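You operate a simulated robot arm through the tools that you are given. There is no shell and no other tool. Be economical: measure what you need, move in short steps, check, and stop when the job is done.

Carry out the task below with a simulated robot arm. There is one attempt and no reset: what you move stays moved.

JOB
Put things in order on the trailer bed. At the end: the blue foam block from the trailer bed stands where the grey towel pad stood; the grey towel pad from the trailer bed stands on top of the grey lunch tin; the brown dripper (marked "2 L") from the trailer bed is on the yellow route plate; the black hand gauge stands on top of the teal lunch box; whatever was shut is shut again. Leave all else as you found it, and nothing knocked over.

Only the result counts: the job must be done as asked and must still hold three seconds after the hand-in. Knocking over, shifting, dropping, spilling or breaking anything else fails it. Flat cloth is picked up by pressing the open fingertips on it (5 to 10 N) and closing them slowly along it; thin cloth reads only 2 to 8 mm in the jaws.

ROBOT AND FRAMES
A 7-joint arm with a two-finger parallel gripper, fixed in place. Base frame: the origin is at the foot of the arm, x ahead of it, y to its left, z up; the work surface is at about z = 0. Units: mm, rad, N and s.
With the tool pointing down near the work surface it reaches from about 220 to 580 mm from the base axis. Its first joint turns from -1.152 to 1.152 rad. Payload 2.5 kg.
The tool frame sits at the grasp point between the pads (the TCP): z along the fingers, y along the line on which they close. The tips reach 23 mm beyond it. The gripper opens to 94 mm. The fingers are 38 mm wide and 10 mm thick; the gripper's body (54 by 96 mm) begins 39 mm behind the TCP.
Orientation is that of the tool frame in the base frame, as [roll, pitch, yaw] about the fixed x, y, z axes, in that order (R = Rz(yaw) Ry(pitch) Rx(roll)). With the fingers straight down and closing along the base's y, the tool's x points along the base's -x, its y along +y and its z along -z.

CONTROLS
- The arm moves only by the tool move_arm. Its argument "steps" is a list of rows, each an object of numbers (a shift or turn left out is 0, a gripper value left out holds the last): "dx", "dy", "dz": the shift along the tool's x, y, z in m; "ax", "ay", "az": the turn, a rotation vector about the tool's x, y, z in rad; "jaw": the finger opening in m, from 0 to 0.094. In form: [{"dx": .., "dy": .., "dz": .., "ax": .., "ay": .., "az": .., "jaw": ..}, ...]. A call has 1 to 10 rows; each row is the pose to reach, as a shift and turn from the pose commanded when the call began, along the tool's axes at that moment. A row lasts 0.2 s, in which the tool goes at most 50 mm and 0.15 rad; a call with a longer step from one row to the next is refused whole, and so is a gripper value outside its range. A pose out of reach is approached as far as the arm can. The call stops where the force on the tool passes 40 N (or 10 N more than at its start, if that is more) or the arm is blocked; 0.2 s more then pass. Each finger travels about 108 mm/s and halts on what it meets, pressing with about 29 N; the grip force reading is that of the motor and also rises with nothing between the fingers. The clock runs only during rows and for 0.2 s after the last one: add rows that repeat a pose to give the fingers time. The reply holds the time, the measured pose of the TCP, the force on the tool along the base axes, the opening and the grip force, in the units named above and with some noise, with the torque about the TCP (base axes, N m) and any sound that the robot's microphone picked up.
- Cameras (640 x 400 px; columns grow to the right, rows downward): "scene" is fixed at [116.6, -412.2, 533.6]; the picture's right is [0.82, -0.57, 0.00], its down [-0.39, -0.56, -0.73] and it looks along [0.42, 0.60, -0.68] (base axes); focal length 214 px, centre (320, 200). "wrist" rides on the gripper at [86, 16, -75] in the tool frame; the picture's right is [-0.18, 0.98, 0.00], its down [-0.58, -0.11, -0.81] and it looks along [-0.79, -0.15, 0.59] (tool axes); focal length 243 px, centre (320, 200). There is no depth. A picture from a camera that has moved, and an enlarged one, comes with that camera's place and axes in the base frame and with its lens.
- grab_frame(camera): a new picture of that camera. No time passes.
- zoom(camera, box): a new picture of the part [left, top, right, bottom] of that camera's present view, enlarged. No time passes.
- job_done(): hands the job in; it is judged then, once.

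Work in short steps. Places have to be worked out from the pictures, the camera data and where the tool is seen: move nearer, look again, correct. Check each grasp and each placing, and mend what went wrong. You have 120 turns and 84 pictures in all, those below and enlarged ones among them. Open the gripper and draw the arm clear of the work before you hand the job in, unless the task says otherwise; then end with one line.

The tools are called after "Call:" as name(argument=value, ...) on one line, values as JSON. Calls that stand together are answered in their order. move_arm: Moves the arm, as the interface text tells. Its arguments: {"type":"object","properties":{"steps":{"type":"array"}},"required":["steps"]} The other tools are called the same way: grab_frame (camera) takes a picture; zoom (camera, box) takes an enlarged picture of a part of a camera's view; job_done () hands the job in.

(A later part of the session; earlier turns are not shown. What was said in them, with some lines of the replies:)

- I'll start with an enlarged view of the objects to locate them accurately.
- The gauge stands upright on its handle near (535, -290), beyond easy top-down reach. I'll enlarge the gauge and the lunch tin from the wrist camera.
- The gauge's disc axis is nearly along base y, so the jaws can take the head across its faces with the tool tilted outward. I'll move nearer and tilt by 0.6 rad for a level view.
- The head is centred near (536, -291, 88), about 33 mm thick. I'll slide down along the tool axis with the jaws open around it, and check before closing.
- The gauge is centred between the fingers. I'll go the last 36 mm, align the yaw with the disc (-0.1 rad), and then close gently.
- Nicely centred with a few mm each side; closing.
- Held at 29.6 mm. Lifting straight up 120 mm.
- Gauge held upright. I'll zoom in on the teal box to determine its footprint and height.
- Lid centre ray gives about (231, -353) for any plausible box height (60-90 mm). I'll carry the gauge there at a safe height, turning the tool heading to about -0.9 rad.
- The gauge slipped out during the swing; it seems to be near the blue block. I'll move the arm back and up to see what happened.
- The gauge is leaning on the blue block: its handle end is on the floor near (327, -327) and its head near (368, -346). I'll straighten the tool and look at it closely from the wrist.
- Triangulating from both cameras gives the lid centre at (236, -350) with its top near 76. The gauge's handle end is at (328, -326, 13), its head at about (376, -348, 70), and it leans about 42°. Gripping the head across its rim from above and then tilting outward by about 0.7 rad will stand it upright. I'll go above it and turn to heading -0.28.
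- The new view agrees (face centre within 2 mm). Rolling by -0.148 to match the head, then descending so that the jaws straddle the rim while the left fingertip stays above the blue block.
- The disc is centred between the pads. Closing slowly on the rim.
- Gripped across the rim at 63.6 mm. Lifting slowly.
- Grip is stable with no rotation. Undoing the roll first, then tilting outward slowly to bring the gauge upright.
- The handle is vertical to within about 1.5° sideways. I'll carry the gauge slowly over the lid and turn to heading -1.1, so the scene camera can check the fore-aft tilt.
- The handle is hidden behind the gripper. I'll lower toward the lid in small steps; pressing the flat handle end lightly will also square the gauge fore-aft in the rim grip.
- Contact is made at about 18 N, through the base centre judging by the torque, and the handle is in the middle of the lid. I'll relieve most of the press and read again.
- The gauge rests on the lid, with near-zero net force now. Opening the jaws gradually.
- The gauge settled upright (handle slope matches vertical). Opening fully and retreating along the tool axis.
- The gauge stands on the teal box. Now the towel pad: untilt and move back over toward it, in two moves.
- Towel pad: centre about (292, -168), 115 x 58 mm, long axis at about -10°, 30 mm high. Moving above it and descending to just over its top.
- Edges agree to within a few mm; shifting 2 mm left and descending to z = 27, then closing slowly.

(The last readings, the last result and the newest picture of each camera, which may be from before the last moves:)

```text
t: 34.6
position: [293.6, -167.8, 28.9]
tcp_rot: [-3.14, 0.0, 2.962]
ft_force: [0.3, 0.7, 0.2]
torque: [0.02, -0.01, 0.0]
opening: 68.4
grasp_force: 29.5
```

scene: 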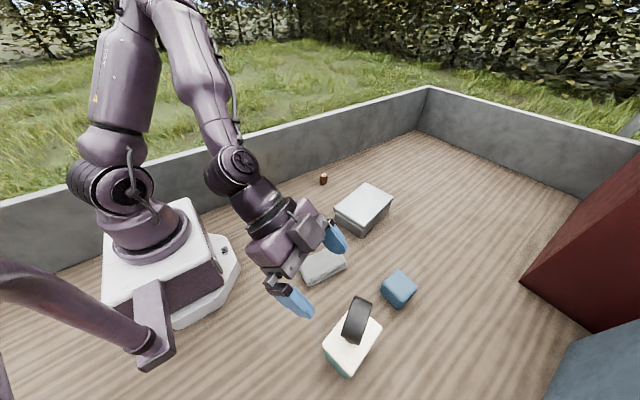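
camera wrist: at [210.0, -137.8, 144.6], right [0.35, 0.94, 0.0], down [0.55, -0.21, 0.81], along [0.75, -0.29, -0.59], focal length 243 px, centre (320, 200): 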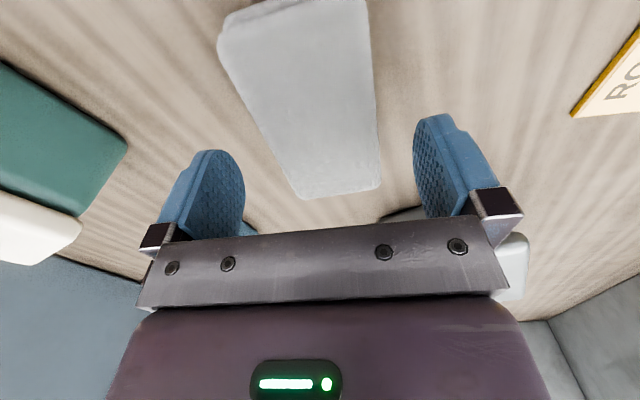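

Pad held at 68 mm. Lifting slowly.

Call:
move_arm(steps=[{"dz": -0.006}, {"dz": -0.018}, {"dz": -0.032}, {"dz": -0.048}, {"dz": -0.065}, {"dz": -0.082}, {"dz": -0.1}, {"dz": -0.12}])

Call:
grab_frame(camera="wrist")

Call:
zoom(camera="scene", box=[310, 160, 420, 250])

```text
t: 36.4
position: [294.7, -166.8, 148.4]
tcp_rot: [-3.141, 0.001, 2.965]
ft_force: [0.3, -0.3, -0.1]
torque: [0.02, -0.02, 0.0]
opening: 67.6
grasp_force: 29.1
```

```text
40 pictures are left
camera wrist: at [211.8, -135.6, 222.5], right [0.35, 0.94, 0.0], down [0.55, -0.21, 0.81], along [0.75, -0.29, -0.59], focal length 243 px, centre (320, 200)
```

wrist: 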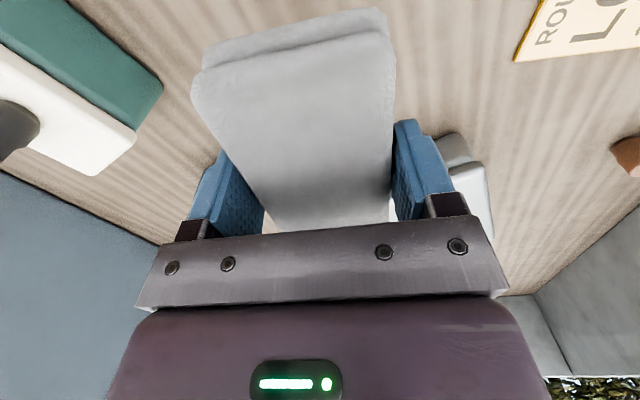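

```text
4.44 times, centred on (365, 205) of scene
camera zoom: at [116.7, -412.2, 533.6], right [0.82, -0.57, 0.0], down [-0.39, -0.56, -0.73], along [0.42, 0.6, -0.68], focal length 953 px, centre (120, 178)
```

zoom: 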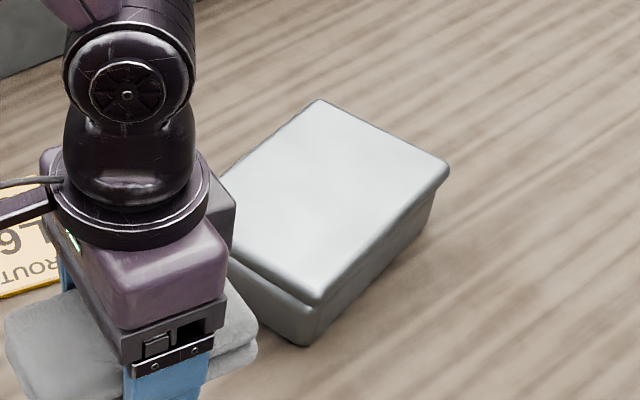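

Pad held level. Tin lid top is at about z = 52, centre about (522, -84). Carrying the pad there at constant height.

Call:
move_arm(steps=[{"dx": -0.0104, "dy": 0.0061}, {"dx": -0.0291, "dy": 0.017}, {"dx": -0.054, "dy": 0.0316}, {"dx": -0.081, "dy": 0.0475}, {"dx": -0.108, "dy": 0.0633}, {"dx": -0.135, "dy": 0.0791}, {"dx": -0.162, "dy": 0.0949}, {"dx": -0.1848, "dy": 0.1083}, {"dx": -0.2015, "dy": 0.118}, {"dx": -0.2077, "dy": 0.1217}])

Call:
zoom(camera="scene", box=[310, 140, 430, 250])

Call:
grab_frame(camera="wrist")

```text
t: 38.6
position: [518.3, -82.9, 147.7]
tcp_rot: [-3.14, 0.0, 2.966]
ft_force: [0.1, 0.0, -0.7]
torque: [0.01, 0.02, -0.01]
opening: 67.3
grasp_force: 29.6
```

```text
3.64 times, centred on (370, 195) of scene
camera zoom: at [116.7, -412.2, 533.6], right [0.82, -0.57, 0.0], down [-0.39, -0.56, -0.73], along [0.42, 0.6, -0.68], focal length 780 px, centre (138, 218)
```

zoom: 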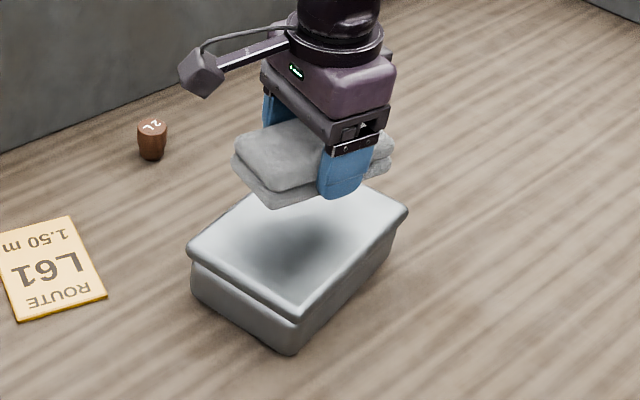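

```text
37 pictures are left
camera wrist: at [436.7, -51.6, 222.1], right [0.35, 0.93, 0.0], down [0.55, -0.21, 0.81], along [0.75, -0.29, -0.59], focal length 243 px, centre (320, 200)
```

wrist: 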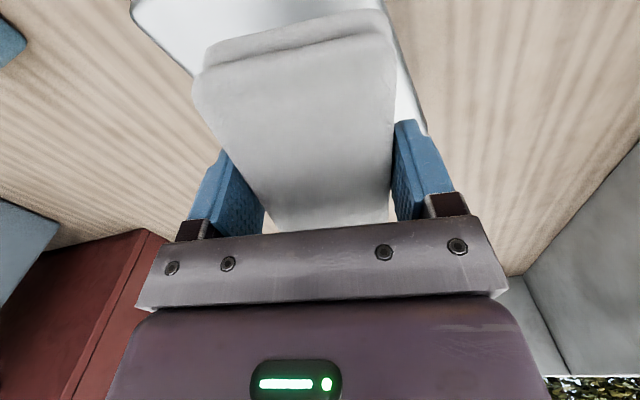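

Well centred above the lid. Lowering to just above contact.

Call:
move_arm(steps=[{"dz": 0.008}, {"dz": 0.02}, {"dz": 0.034}, {"dz": 0.046}, {"dz": 0.054}, {"dz": 0.058}, {"dz": 0.061}])

Call:
zoom(camera="scene", box=[320, 150, 420, 250])

```text
t: 40.3
position: [522.9, -84.3, 91.5]
tcp_rot: [-3.141, 0.012, 2.964]
ft_force: [-0.2, 0.7, 4.0]
torque: [0.05, 0.08, 0.03]
opening: 67.1
grasp_force: 28.7
stopped in row 7: the force on the tool passed its limit at 40 N (the readings are from after the stop); the commanded pose is now the measured one
```

```text
4.00 times, centred on (370, 200) of scene
camera zoom: at [116.6, -412.2, 533.6], right [0.82, -0.57, 0.0], down [-0.39, -0.56, -0.73], along [0.42, 0.6, -0.68], focal length 858 px, centre (120, 200)
```

zoom: 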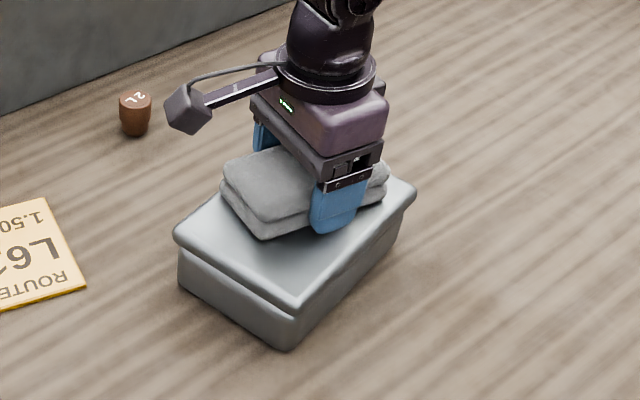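

The pad is on the lid, with about 4 N remaining. Releasing and rising.

Call:
move_arm(steps=[{"jaw": 0.072}, {"jaw": 0.08}, {"jaw": 0.094}, {"jaw": 0.094}, {"dz": -0.02}, {"dz": -0.05}, {"dz": -0.085}, {"dz": -0.11}])

Call:
zoom(camera="scene", box=[310, 160, 420, 250])

```text
t: 42.1
position: [521.8, -82.8, 201.7]
tcp_rot: [-3.141, 0.011, 2.964]
ft_force: [0.3, -0.3, -1.2]
torque: [-0.04, -0.01, 0.0]
opening: 93.8
grasp_force: 0.1
```

```text
4.44 times, centred on (365, 205) of scene
camera zoom: at [116.6, -412.2, 533.6], right [0.82, -0.57, 0.0], down [-0.39, -0.56, -0.73], along [0.42, 0.6, -0.68], focal length 953 px, centre (120, 178)
```

zoom: 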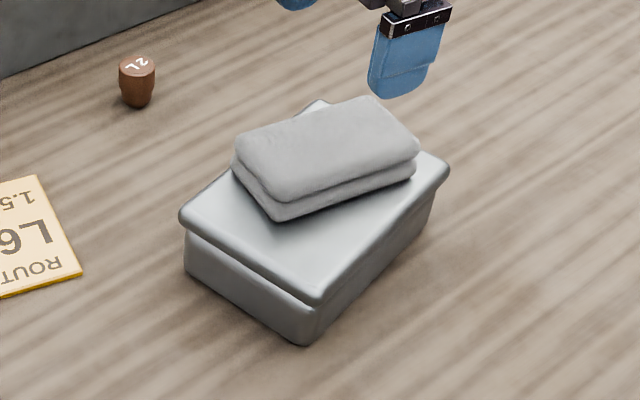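

Pad sits flat and the tin has not moved. Next is the dripper: moving to view it.

Call:
move_arm(steps=[{"dx": 0.016, "dy": 0.03, "az": -0.03}, {"dx": 0.033, "dy": 0.06, "az": -0.06}, {"dx": 0.05, "dy": 0.09, "dz": 0.01, "az": -0.09}, {"dx": 0.067, "dy": 0.122, "dz": 0.03, "az": -0.12}, {"dx": 0.084, "dy": 0.153, "dz": 0.052, "az": -0.15}, {"dx": 0.101, "dy": 0.183, "dz": 0.072, "az": -0.178}, {"dx": 0.101, "dy": 0.183, "dz": 0.072, "az": -0.178}])

Call:
grab_frame(camera="wrist")

Call:
zoom(camera="scene", box=[265, 150, 365, 240])

```text
t: 43.7
position: [455.5, 114.3, 128.7]
tcp_rot: [-3.138, 0.014, -3.141]
ft_force: [-0.4, 0.6, -0.9]
torque: [0.0, -0.01, 0.04]
opening: 94.1
grasp_force: 0.0
```

```text
34 pictures are left
camera wrist: at [367.7, 131.1, 202.5], right [0.18, 0.98, 0.0], down [0.57, -0.11, 0.81], along [0.8, -0.15, -0.58], focal length 243 px, centre (320, 200)
```

wrist: 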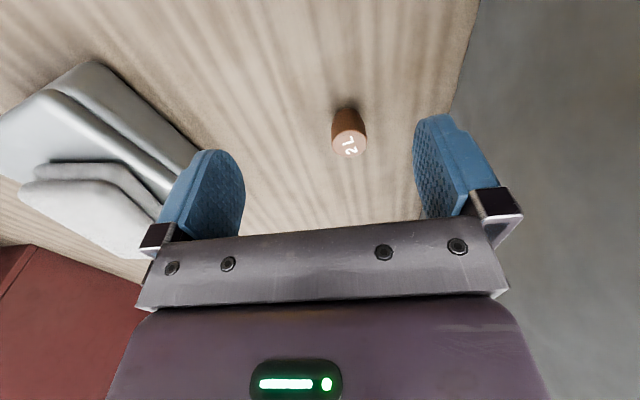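

```text
4.44 times, centred on (315, 195) of scene
camera zoom: at [116.7, -412.2, 533.6], right [0.82, -0.57, 0.0], down [-0.39, -0.56, -0.73], along [0.42, 0.6, -0.68], focal length 953 px, centre (342, 222)
```

zoom: 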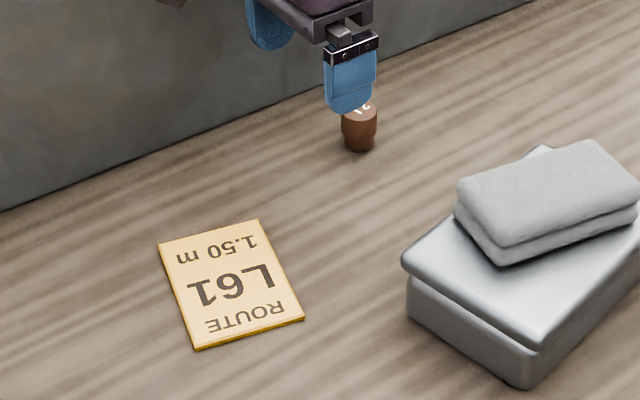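

Dripper centre at (516, 129.5), top at z ≈ 39, diameter about 31; the wall is about 95 mm beyond. Moving over it with the jaws at 62 mm.

Call:
move_arm(steps=[{"dx": -0.02, "dy": 0.005, "ay": 0.007, "jaw": 0.062}, {"dx": -0.045, "dy": 0.01, "dz": 0.01, "ay": 0.014}, {"dx": -0.0605, "dy": 0.0152, "dz": 0.03, "ay": 0.014}, {"dx": -0.0605, "dy": 0.0152, "dz": 0.052, "ay": 0.014}, {"dx": -0.0605, "dy": 0.0152, "dz": 0.052, "ay": 0.014}])

Call:
grab_frame(camera="wrist")

```text
t: 44.9
position: [516.8, 128.3, 77.4]
tcp_rot: [-3.138, -0.002, 3.141]
ft_force: [0.0, -0.3, 0.5]
torque: [-0.02, 0.01, -0.02]
opening: 61.9
grasp_force: 0.0
```

```text
32 pictures are left
camera wrist: at [429.8, 144.9, 152.3], right [0.18, 0.98, 0.0], down [0.58, -0.11, 0.81], along [0.79, -0.15, -0.59], focal length 243 px, centre (320, 200)
```

wrist: 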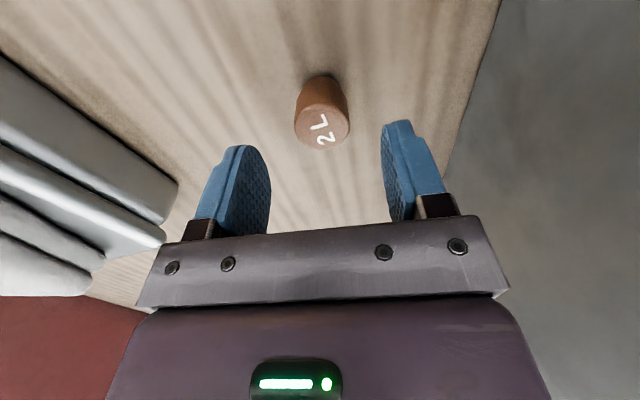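

Centred within 2 mm. Descending and closing gently.

Call:
move_arm(steps=[{"dx": 0.002, "dy": 0.0015, "dz": 0.02}, {"dx": 0.002, "dy": 0.0015, "dz": 0.04}, {"dx": 0.002, "dy": 0.0015, "dz": 0.051}, {"dx": 0.002, "dy": 0.0015, "dz": 0.051, "jaw": 0.05}, {"dx": 0.002, "dy": 0.0015, "dz": 0.051, "jaw": 0.042}, {"dx": 0.002, "dy": 0.0015, "dz": 0.051, "jaw": 0.036}, {"dx": 0.002, "dy": 0.0015, "dz": 0.051, "jaw": 0.03}, {"dx": 0.002, "dy": 0.0015, "dz": 0.051, "jaw": 0.024}, {"dx": 0.002, "dy": 0.0015, "dz": 0.051, "jaw": 0.02}, {"dx": 0.002, "dy": 0.0015, "dz": 0.051, "jaw": 0.02}])

```text
t: 47.1
position: [514.3, 129.2, 27.4]
tcp_rot: [-3.138, -0.002, 3.141]
ft_force: [0.0, -0.1, -0.4]
torque: [0.02, 0.02, 0.0]
opening: 30.8
grasp_force: 28.9
```

Held at 30.8 mm. Lifting slowly.

Call:
move_arm(steps=[{"dz": -0.005}, {"dz": -0.014}, {"dz": -0.025}, {"dz": -0.036}, {"dz": -0.047}, {"dz": -0.06}])

Call:
grab_frame(camera="wrist")

```text
t: 48.5
position: [512.9, 131.5, 86.3]
tcp_rot: [-3.136, -0.004, -3.14]
ft_force: [-0.4, -0.3, -0.1]
torque: [-0.01, 0.0, 0.0]
opening: 30.3
grasp_force: 29.0
```

```text
31 pictures are left
camera wrist: at [427.1, 147.0, 161.5], right [0.18, 0.98, 0.0], down [0.58, -0.11, 0.8], along [0.79, -0.15, -0.59], focal length 243 px, centre (320, 200)
```

wrist: 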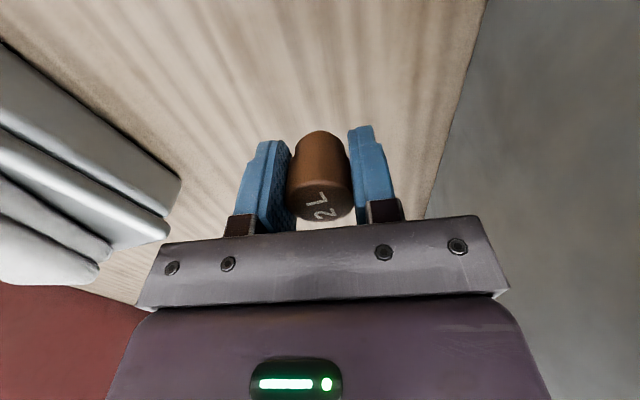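

Dripper held. Carrying it slowly over the route plate, near (336, 52).

Call:
move_arm(steps=[{"dx": 0.009, "dy": -0.004}, {"dx": 0.027, "dy": -0.012}, {"dx": 0.05, "dy": -0.0225}, {"dx": 0.073, "dy": -0.0328}, {"dx": 0.096, "dy": -0.0431}, {"dx": 0.119, "dy": -0.0535}, {"dx": 0.142, "dy": -0.0638}, {"dx": 0.162, "dy": -0.0728}, {"dx": 0.177, "dy": -0.0795}, {"dx": 0.177, "dy": -0.0795}])

Call:
grab_frame(camera="wrist")

Call:
zoom(camera="scene", box=[250, 160, 350, 240])

```text
t: 50.7
position: [338.4, 51.8, 87.5]
tcp_rot: [-3.139, -0.002, -3.14]
ft_force: [0.4, -0.1, -0.6]
torque: [-0.01, 0.02, 0.01]
opening: 30.5
grasp_force: 29.4
```

```text
30 pictures are left
camera wrist: at [250.9, 67.2, 162.4], right [0.18, 0.98, 0.0], down [0.58, -0.11, 0.81], along [0.79, -0.15, -0.59], focal length 243 px, centre (320, 200)
```

wrist: 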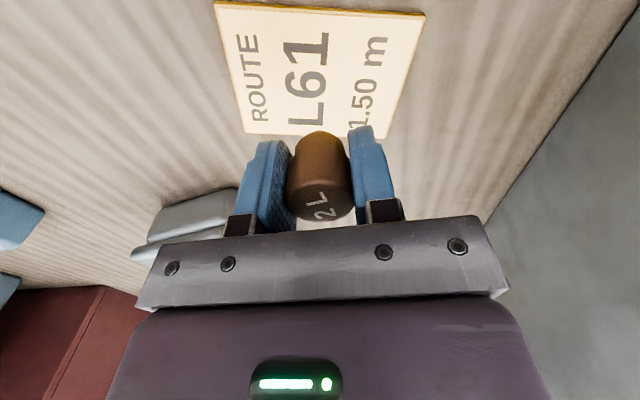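

```text
5.00 times, centred on (300, 200) of scene
camera zoom: at [116.6, -412.2, 533.6], right [0.82, -0.57, 0.0], down [-0.39, -0.56, -0.73], along [0.42, 0.6, -0.68], focal length 1072 px, centre (420, 200)
```

zoom: 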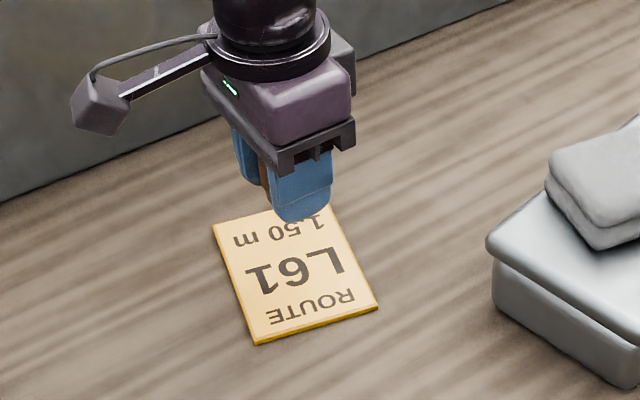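

Plate centre from this view is (335, 51), matching the scene estimate. Lowering with a 3 mm correction, slowing at the end.

Call:
move_arm(steps=[{"dx": 0.003, "dz": 0.01}, {"dx": 0.003, "dz": 0.024}, {"dx": 0.003, "dz": 0.037}, {"dx": 0.003, "dz": 0.046}, {"dx": 0.003, "dz": 0.05}, {"dx": 0.003, "dz": 0.053}])

```text
t: 52.1
position: [334.2, 52.1, 33.7]
tcp_rot: [-3.137, -0.002, -3.14]
ft_force: [-0.1, -0.2, -0.2]
torque: [0.02, 0.0, 0.0]
opening: 30.4
grasp_force: 28.8
```

No contact yet; continuing in 1 mm steps.

Call:
move_arm(steps=[{"dz": 0.001}, {"dz": 0.002}])

Call:
zoom(camera="scene", box=[260, 170, 330, 235])

```text
t: 52.7
position: [333.5, 51.7, 32.2]
tcp_rot: [-3.138, -0.002, -3.141]
ft_force: [-1.1, -0.3, 4.5]
torque: [0.01, 0.02, -0.02]
opening: 30.4
grasp_force: 29.0
```

```text
6.15 times, centred on (295, 202) of scene
camera zoom: at [116.6, -412.2, 533.6], right [0.82, -0.57, 0.0], down [-0.39, -0.56, -0.73], along [0.42, 0.6, -0.68], focal length 1320 px, centre (474, 185)
```

zoom: 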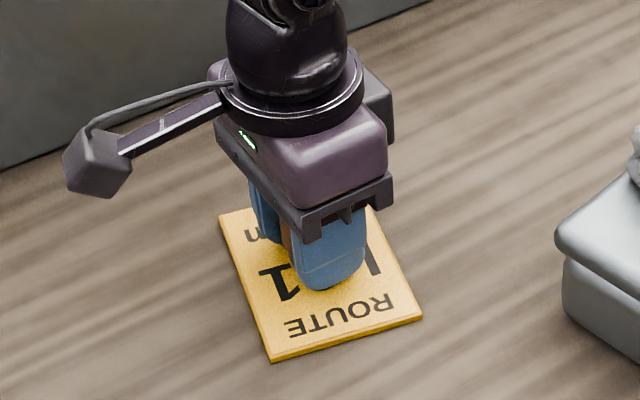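

Contact at 4.5 N: the dripper is on the plate. Releasing gently and rising.

Call:
move_arm(steps=[{"jaw": 0.034}, {"jaw": 0.04}, {"jaw": 0.052}, {"jaw": 0.062}, {"dz": -0.02}, {"dz": -0.05}, {"dz": -0.09}, {"dz": -0.13}, {"dz": -0.17}])

Call:
zoom(camera="scene", box=[250, 150, 350, 240])

Call:
zoom(camera="scene", box=[290, 250, 440, 385])

```text
t: 54.7
position: [335.3, 53.1, 202.2]
tcp_rot: [-3.138, -0.003, -3.14]
ft_force: [-0.2, 0.5, 0.3]
torque: [-0.03, -0.02, -0.01]
opening: 61.7
grasp_force: 0.0
```

```text
4.44 times, centred on (300, 195) of scene
camera zoom: at [116.7, -412.2, 533.6], right [0.82, -0.57, 0.0], down [-0.39, -0.56, -0.73], along [0.42, 0.6, -0.68], focal length 953 px, centre (409, 222)
```

zoom: 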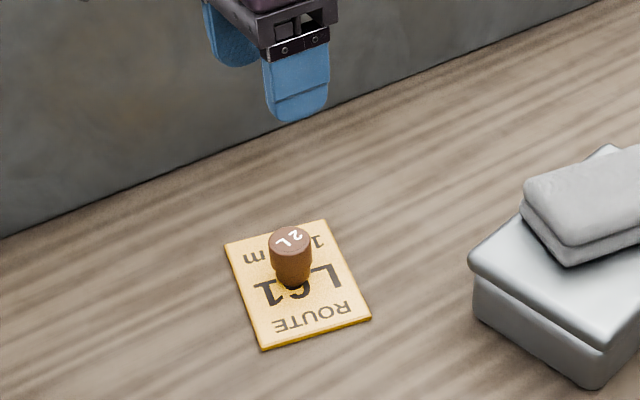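

```text
2.96 times, centred on (365, 318) of scene
camera zoom: at [116.7, -412.2, 533.6], right [0.82, -0.57, 0.0], down [-0.39, -0.56, -0.73], along [0.42, 0.6, -0.68], focal length 636 px, centre (187, -148)
```

zoom: 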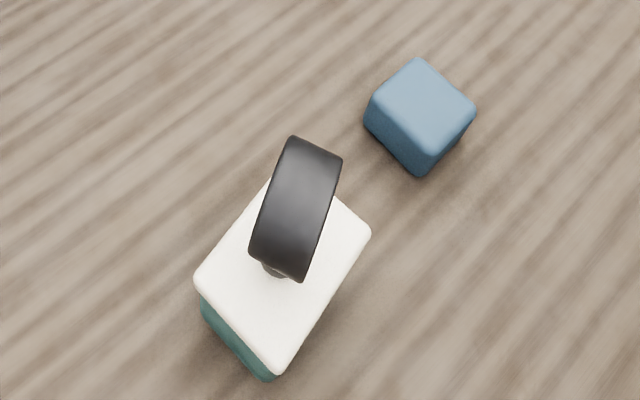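

Dripper stands on the plate and the gauge is still upright. The blue block is at about (404, -327), roughly aligned with the base axes. Travelling there at height.

Call:
move_arm(steps=[{"dx": -0.006, "dy": -0.03}, {"dx": -0.014, "dy": -0.075}, {"dx": -0.022, "dy": -0.12}, {"dx": -0.03, "dy": -0.165}, {"dx": -0.038, "dy": -0.21}, {"dx": -0.046, "dy": -0.255}, {"dx": -0.054, "dy": -0.3}, {"dx": -0.062, "dy": -0.345, "dz": 0.015}, {"dx": -0.069, "dy": -0.38, "dz": 0.04, "jaw": 0.094}, {"dx": -0.069, "dy": -0.38, "dz": 0.07}])

Call:
grab_frame(camera="wrist")

Call:
grab_frame(camera="scene")

```text
t: 56.9
position: [400.7, -331.0, 131.4]
tcp_rot: [-3.138, -0.004, -3.14]
ft_force: [0.7, 0.1, 0.1]
torque: [-0.01, 0.01, -0.02]
opening: 94.0
grasp_force: 0.1
```

```text
25 pictures are left
camera wrist: at [314.2, -313.7, 207.6], right [0.18, 0.98, 0.0], down [0.58, -0.11, 0.81], along [0.79, -0.15, -0.59], focal length 243 px, centre (320, 200)
```

wrist: 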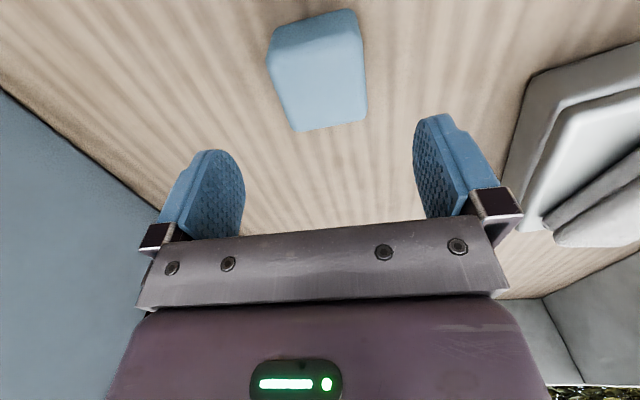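

```text
24 pictures are left
```

scene: 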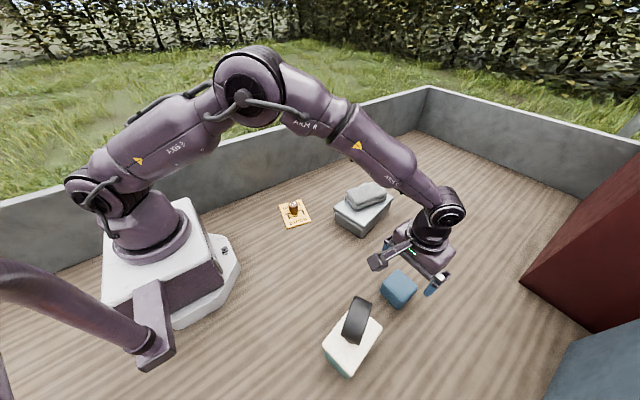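

Block centre (403, -328.5), about 59 x 55 mm, aligned with the jaws. Descending and gripping.

Call:
move_arm(steps=[{"dx": -0.0023, "dy": 0.0025, "dz": 0.03}, {"dx": -0.0023, "dy": 0.0025, "dz": 0.06}, {"dx": -0.0023, "dy": 0.0025, "dz": 0.085}, {"dx": -0.0023, "dy": 0.0025, "dz": 0.103}, {"dx": -0.0023, "dy": 0.0025, "dz": 0.103, "jaw": 0.078}, {"dx": -0.0023, "dy": 0.0025, "dz": 0.103, "jaw": 0.066}, {"dx": -0.0023, "dy": 0.0025, "dz": 0.103, "jaw": 0.056}, {"dx": -0.0023, "dy": 0.0025, "dz": 0.103, "jaw": 0.048}, {"dx": -0.0023, "dy": 0.0025, "dz": 0.103, "jaw": 0.042}, {"dx": -0.0023, "dy": 0.0025, "dz": 0.103, "jaw": 0.042}])

```text
t: 59.1
position: [403.1, -326.6, 31.6]
tcp_rot: [-3.137, -0.003, -3.141]
ft_force: [-1.0, -0.1, 0.6]
torque: [0.02, 0.01, 0.01]
opening: 61.6
grasp_force: 29.3
```

Held at 61.6 mm. Lifting slowly.

Call:
move_arm(steps=[{"dz": -0.006}, {"dz": -0.016}, {"dz": -0.028}, {"dz": -0.041}, {"dz": -0.055}, {"dz": -0.07}])

Call:
grab_frame(camera="wrist")

```text
t: 60.5
position: [405.0, -326.8, 100.6]
tcp_rot: [-3.138, -0.002, 3.14]
ft_force: [-0.6, -0.4, -0.7]
torque: [-0.01, -0.03, -0.03]
opening: 61.5
grasp_force: 28.9
```

```text
23 pictures are left
camera wrist: at [318.0, -310.1, 174.9], right [0.18, 0.98, 0.0], down [0.58, -0.11, 0.81], along [0.79, -0.15, -0.59], focal length 243 px, centre (320, 200)
```

wrist: 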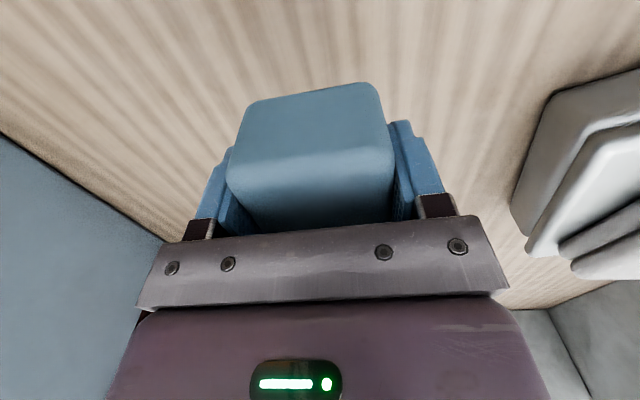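

Block held level. Carrying it slowly to the former pad spot (292.5, -168).

Call:
move_arm(steps=[{"dx": 0.0045, "dy": 0.0085}, {"dx": 0.015, "dy": 0.025}, {"dx": 0.029, "dy": 0.045}, {"dx": 0.044, "dy": 0.065}, {"dx": 0.06, "dy": 0.087}, {"dx": 0.076, "dy": 0.108}, {"dx": 0.09, "dy": 0.128}, {"dx": 0.102, "dy": 0.146}, {"dx": 0.112, "dy": 0.159}, {"dx": 0.112, "dy": 0.159}])

Call:
zoom(camera="scene", box=[270, 190, 400, 310])

```text
t: 62.7
position: [293.9, -166.9, 99.0]
tcp_rot: [-3.138, -0.002, 3.14]
ft_force: [-0.2, 0.0, -0.6]
torque: [-0.01, 0.02, 0.0]
opening: 61.5
grasp_force: 29.0
```

```text
3.33 times, centred on (335, 250) of scene
camera zoom: at [116.6, -412.2, 533.6], right [0.82, -0.57, 0.0], down [-0.39, -0.56, -0.73], along [0.42, 0.6, -0.68], focal length 715 px, centre (270, 33)
```

zoom: 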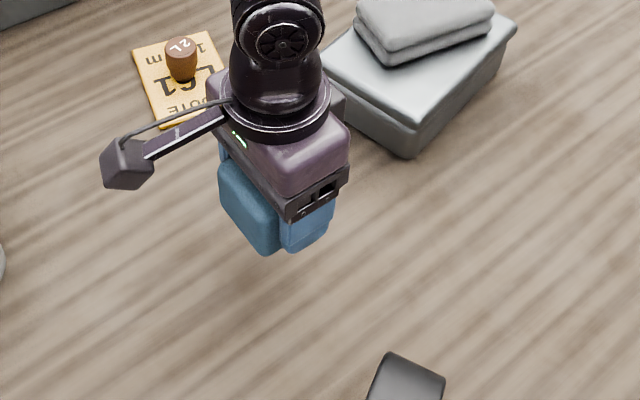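

On position. Lowering, slow at the end.

Call:
move_arm(steps=[{"dz": 0.012}, {"dz": 0.028}, {"dz": 0.044}, {"dz": 0.057}, {"dz": 0.064}, {"dz": 0.067}, {"dz": 0.0685}])

```text
t: 64.3
position: [293.8, -168.5, 31.4]
tcp_rot: [-3.138, -0.001, 3.141]
ft_force: [0.5, -0.2, -0.6]
torque: [0.01, 0.04, 0.04]
opening: 61.3
grasp_force: 28.9
```

Call:
move_arm(steps=[{"dz": 0.001}, {"dz": 0.002}])

```text
t: 64.9
position: [292.8, -167.8, 31.6]
tcp_rot: [-3.138, -0.002, -3.139]
ft_force: [-3.0, 1.1, 16.4]
torque: [0.37, 0.09, 0.06]
opening: 61.3
grasp_force: 29.3
```

The block is on the floor (contact 16 N). Releasing and rising clear.

Call:
move_arm(steps=[{"dz": -0.001, "jaw": 0.066}, {"dz": -0.001, "jaw": 0.075}, {"dz": -0.001, "jaw": 0.09}, {"dz": -0.001, "jaw": 0.094}, {"dz": -0.02}, {"dz": -0.06}, {"dz": -0.1}, {"dz": -0.14}, {"dz": -0.18}, {"dz": -0.22}])

Call:
move_arm(steps=[{"dx": 0.01, "dy": 0.04, "dz": -0.01}, {"dx": 0.02, "dy": 0.08, "dz": -0.02}, {"dx": 0.03, "dy": 0.12, "dz": -0.03}, {"dx": 0.03, "dy": 0.16, "dz": -0.03}, {"dx": 0.03, "dy": 0.2, "dz": -0.03}])

Call:
grab_frame(camera="scene")

Call:
zoom(camera="scene", box=[270, 170, 410, 300])

Call:
zoom(camera="scene", box=[310, 295, 400, 385])

```text
t: 67.1
position: [294.4, -166.5, 250.0]
tcp_rot: [-3.14, -0.004, -3.14]
ft_force: [0.4, -0.5, -0.4]
torque: [0.01, 0.0, 0.02]
opening: 93.8
grasp_force: 0.1
```

```text
t: 68.3
position: [263.1, 35.6, 279.1]
tcp_rot: [-3.138, -0.005, 3.141]
ft_force: [0.5, 0.3, 1.1]
torque: [0.02, 0.0, 0.05]
opening: 94.1
grasp_force: 0.1
```

```text
21 pictures are left
```

scene: 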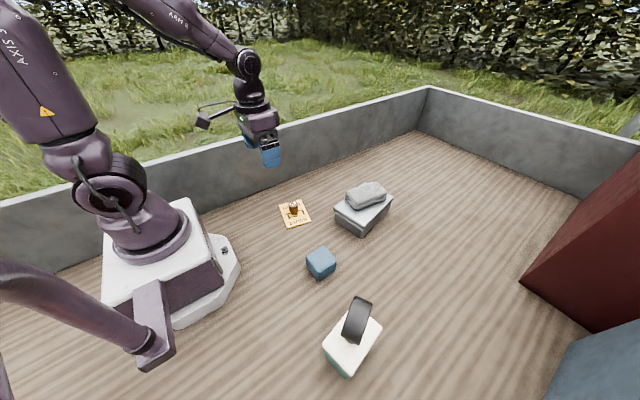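

```text
3.08 times, centred on (340, 235) of scene
camera zoom: at [116.6, -412.2, 533.6], right [0.82, -0.57, 0.0], down [-0.39, -0.56, -0.73], along [0.42, 0.6, -0.68], focal length 660 px, centre (258, 92)
```

zoom: 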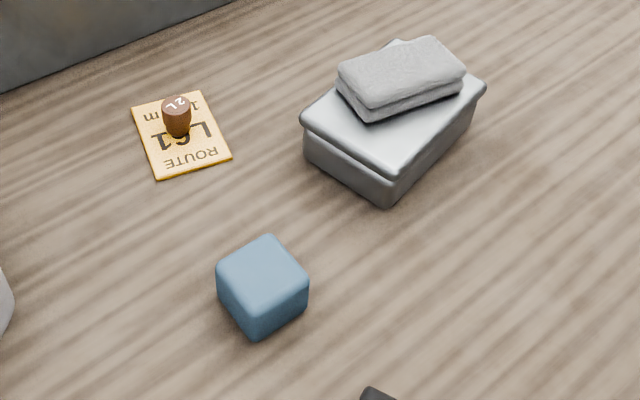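

```text
4.44 times, centred on (355, 340) of scene
camera zoom: at [116.6, -412.2, 533.6], right [0.82, -0.57, 0.0], down [-0.39, -0.56, -0.73], along [0.42, 0.6, -0.68], focal length 953 px, centre (164, -422)
```

zoom: 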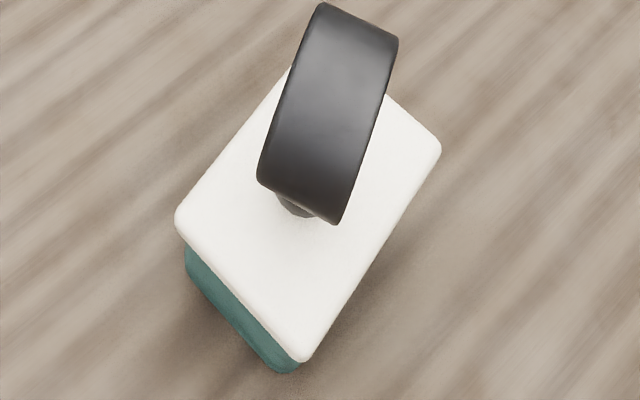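

All four items are in place, the boxes haven't moved and their lids are shut, and the arm is clear with the gripper open. Handing in.

Call:
job_done()

```text
The job is handed in.
```

The job is handed in with all four items where you asked, but I dropped the gauge once on the way. It landed against the blue block and shifted it slightly before I stood the gauge on the teal lunch box. In the last pictures everything was upright, both boxes were shut and where they started, and the arm was clear.
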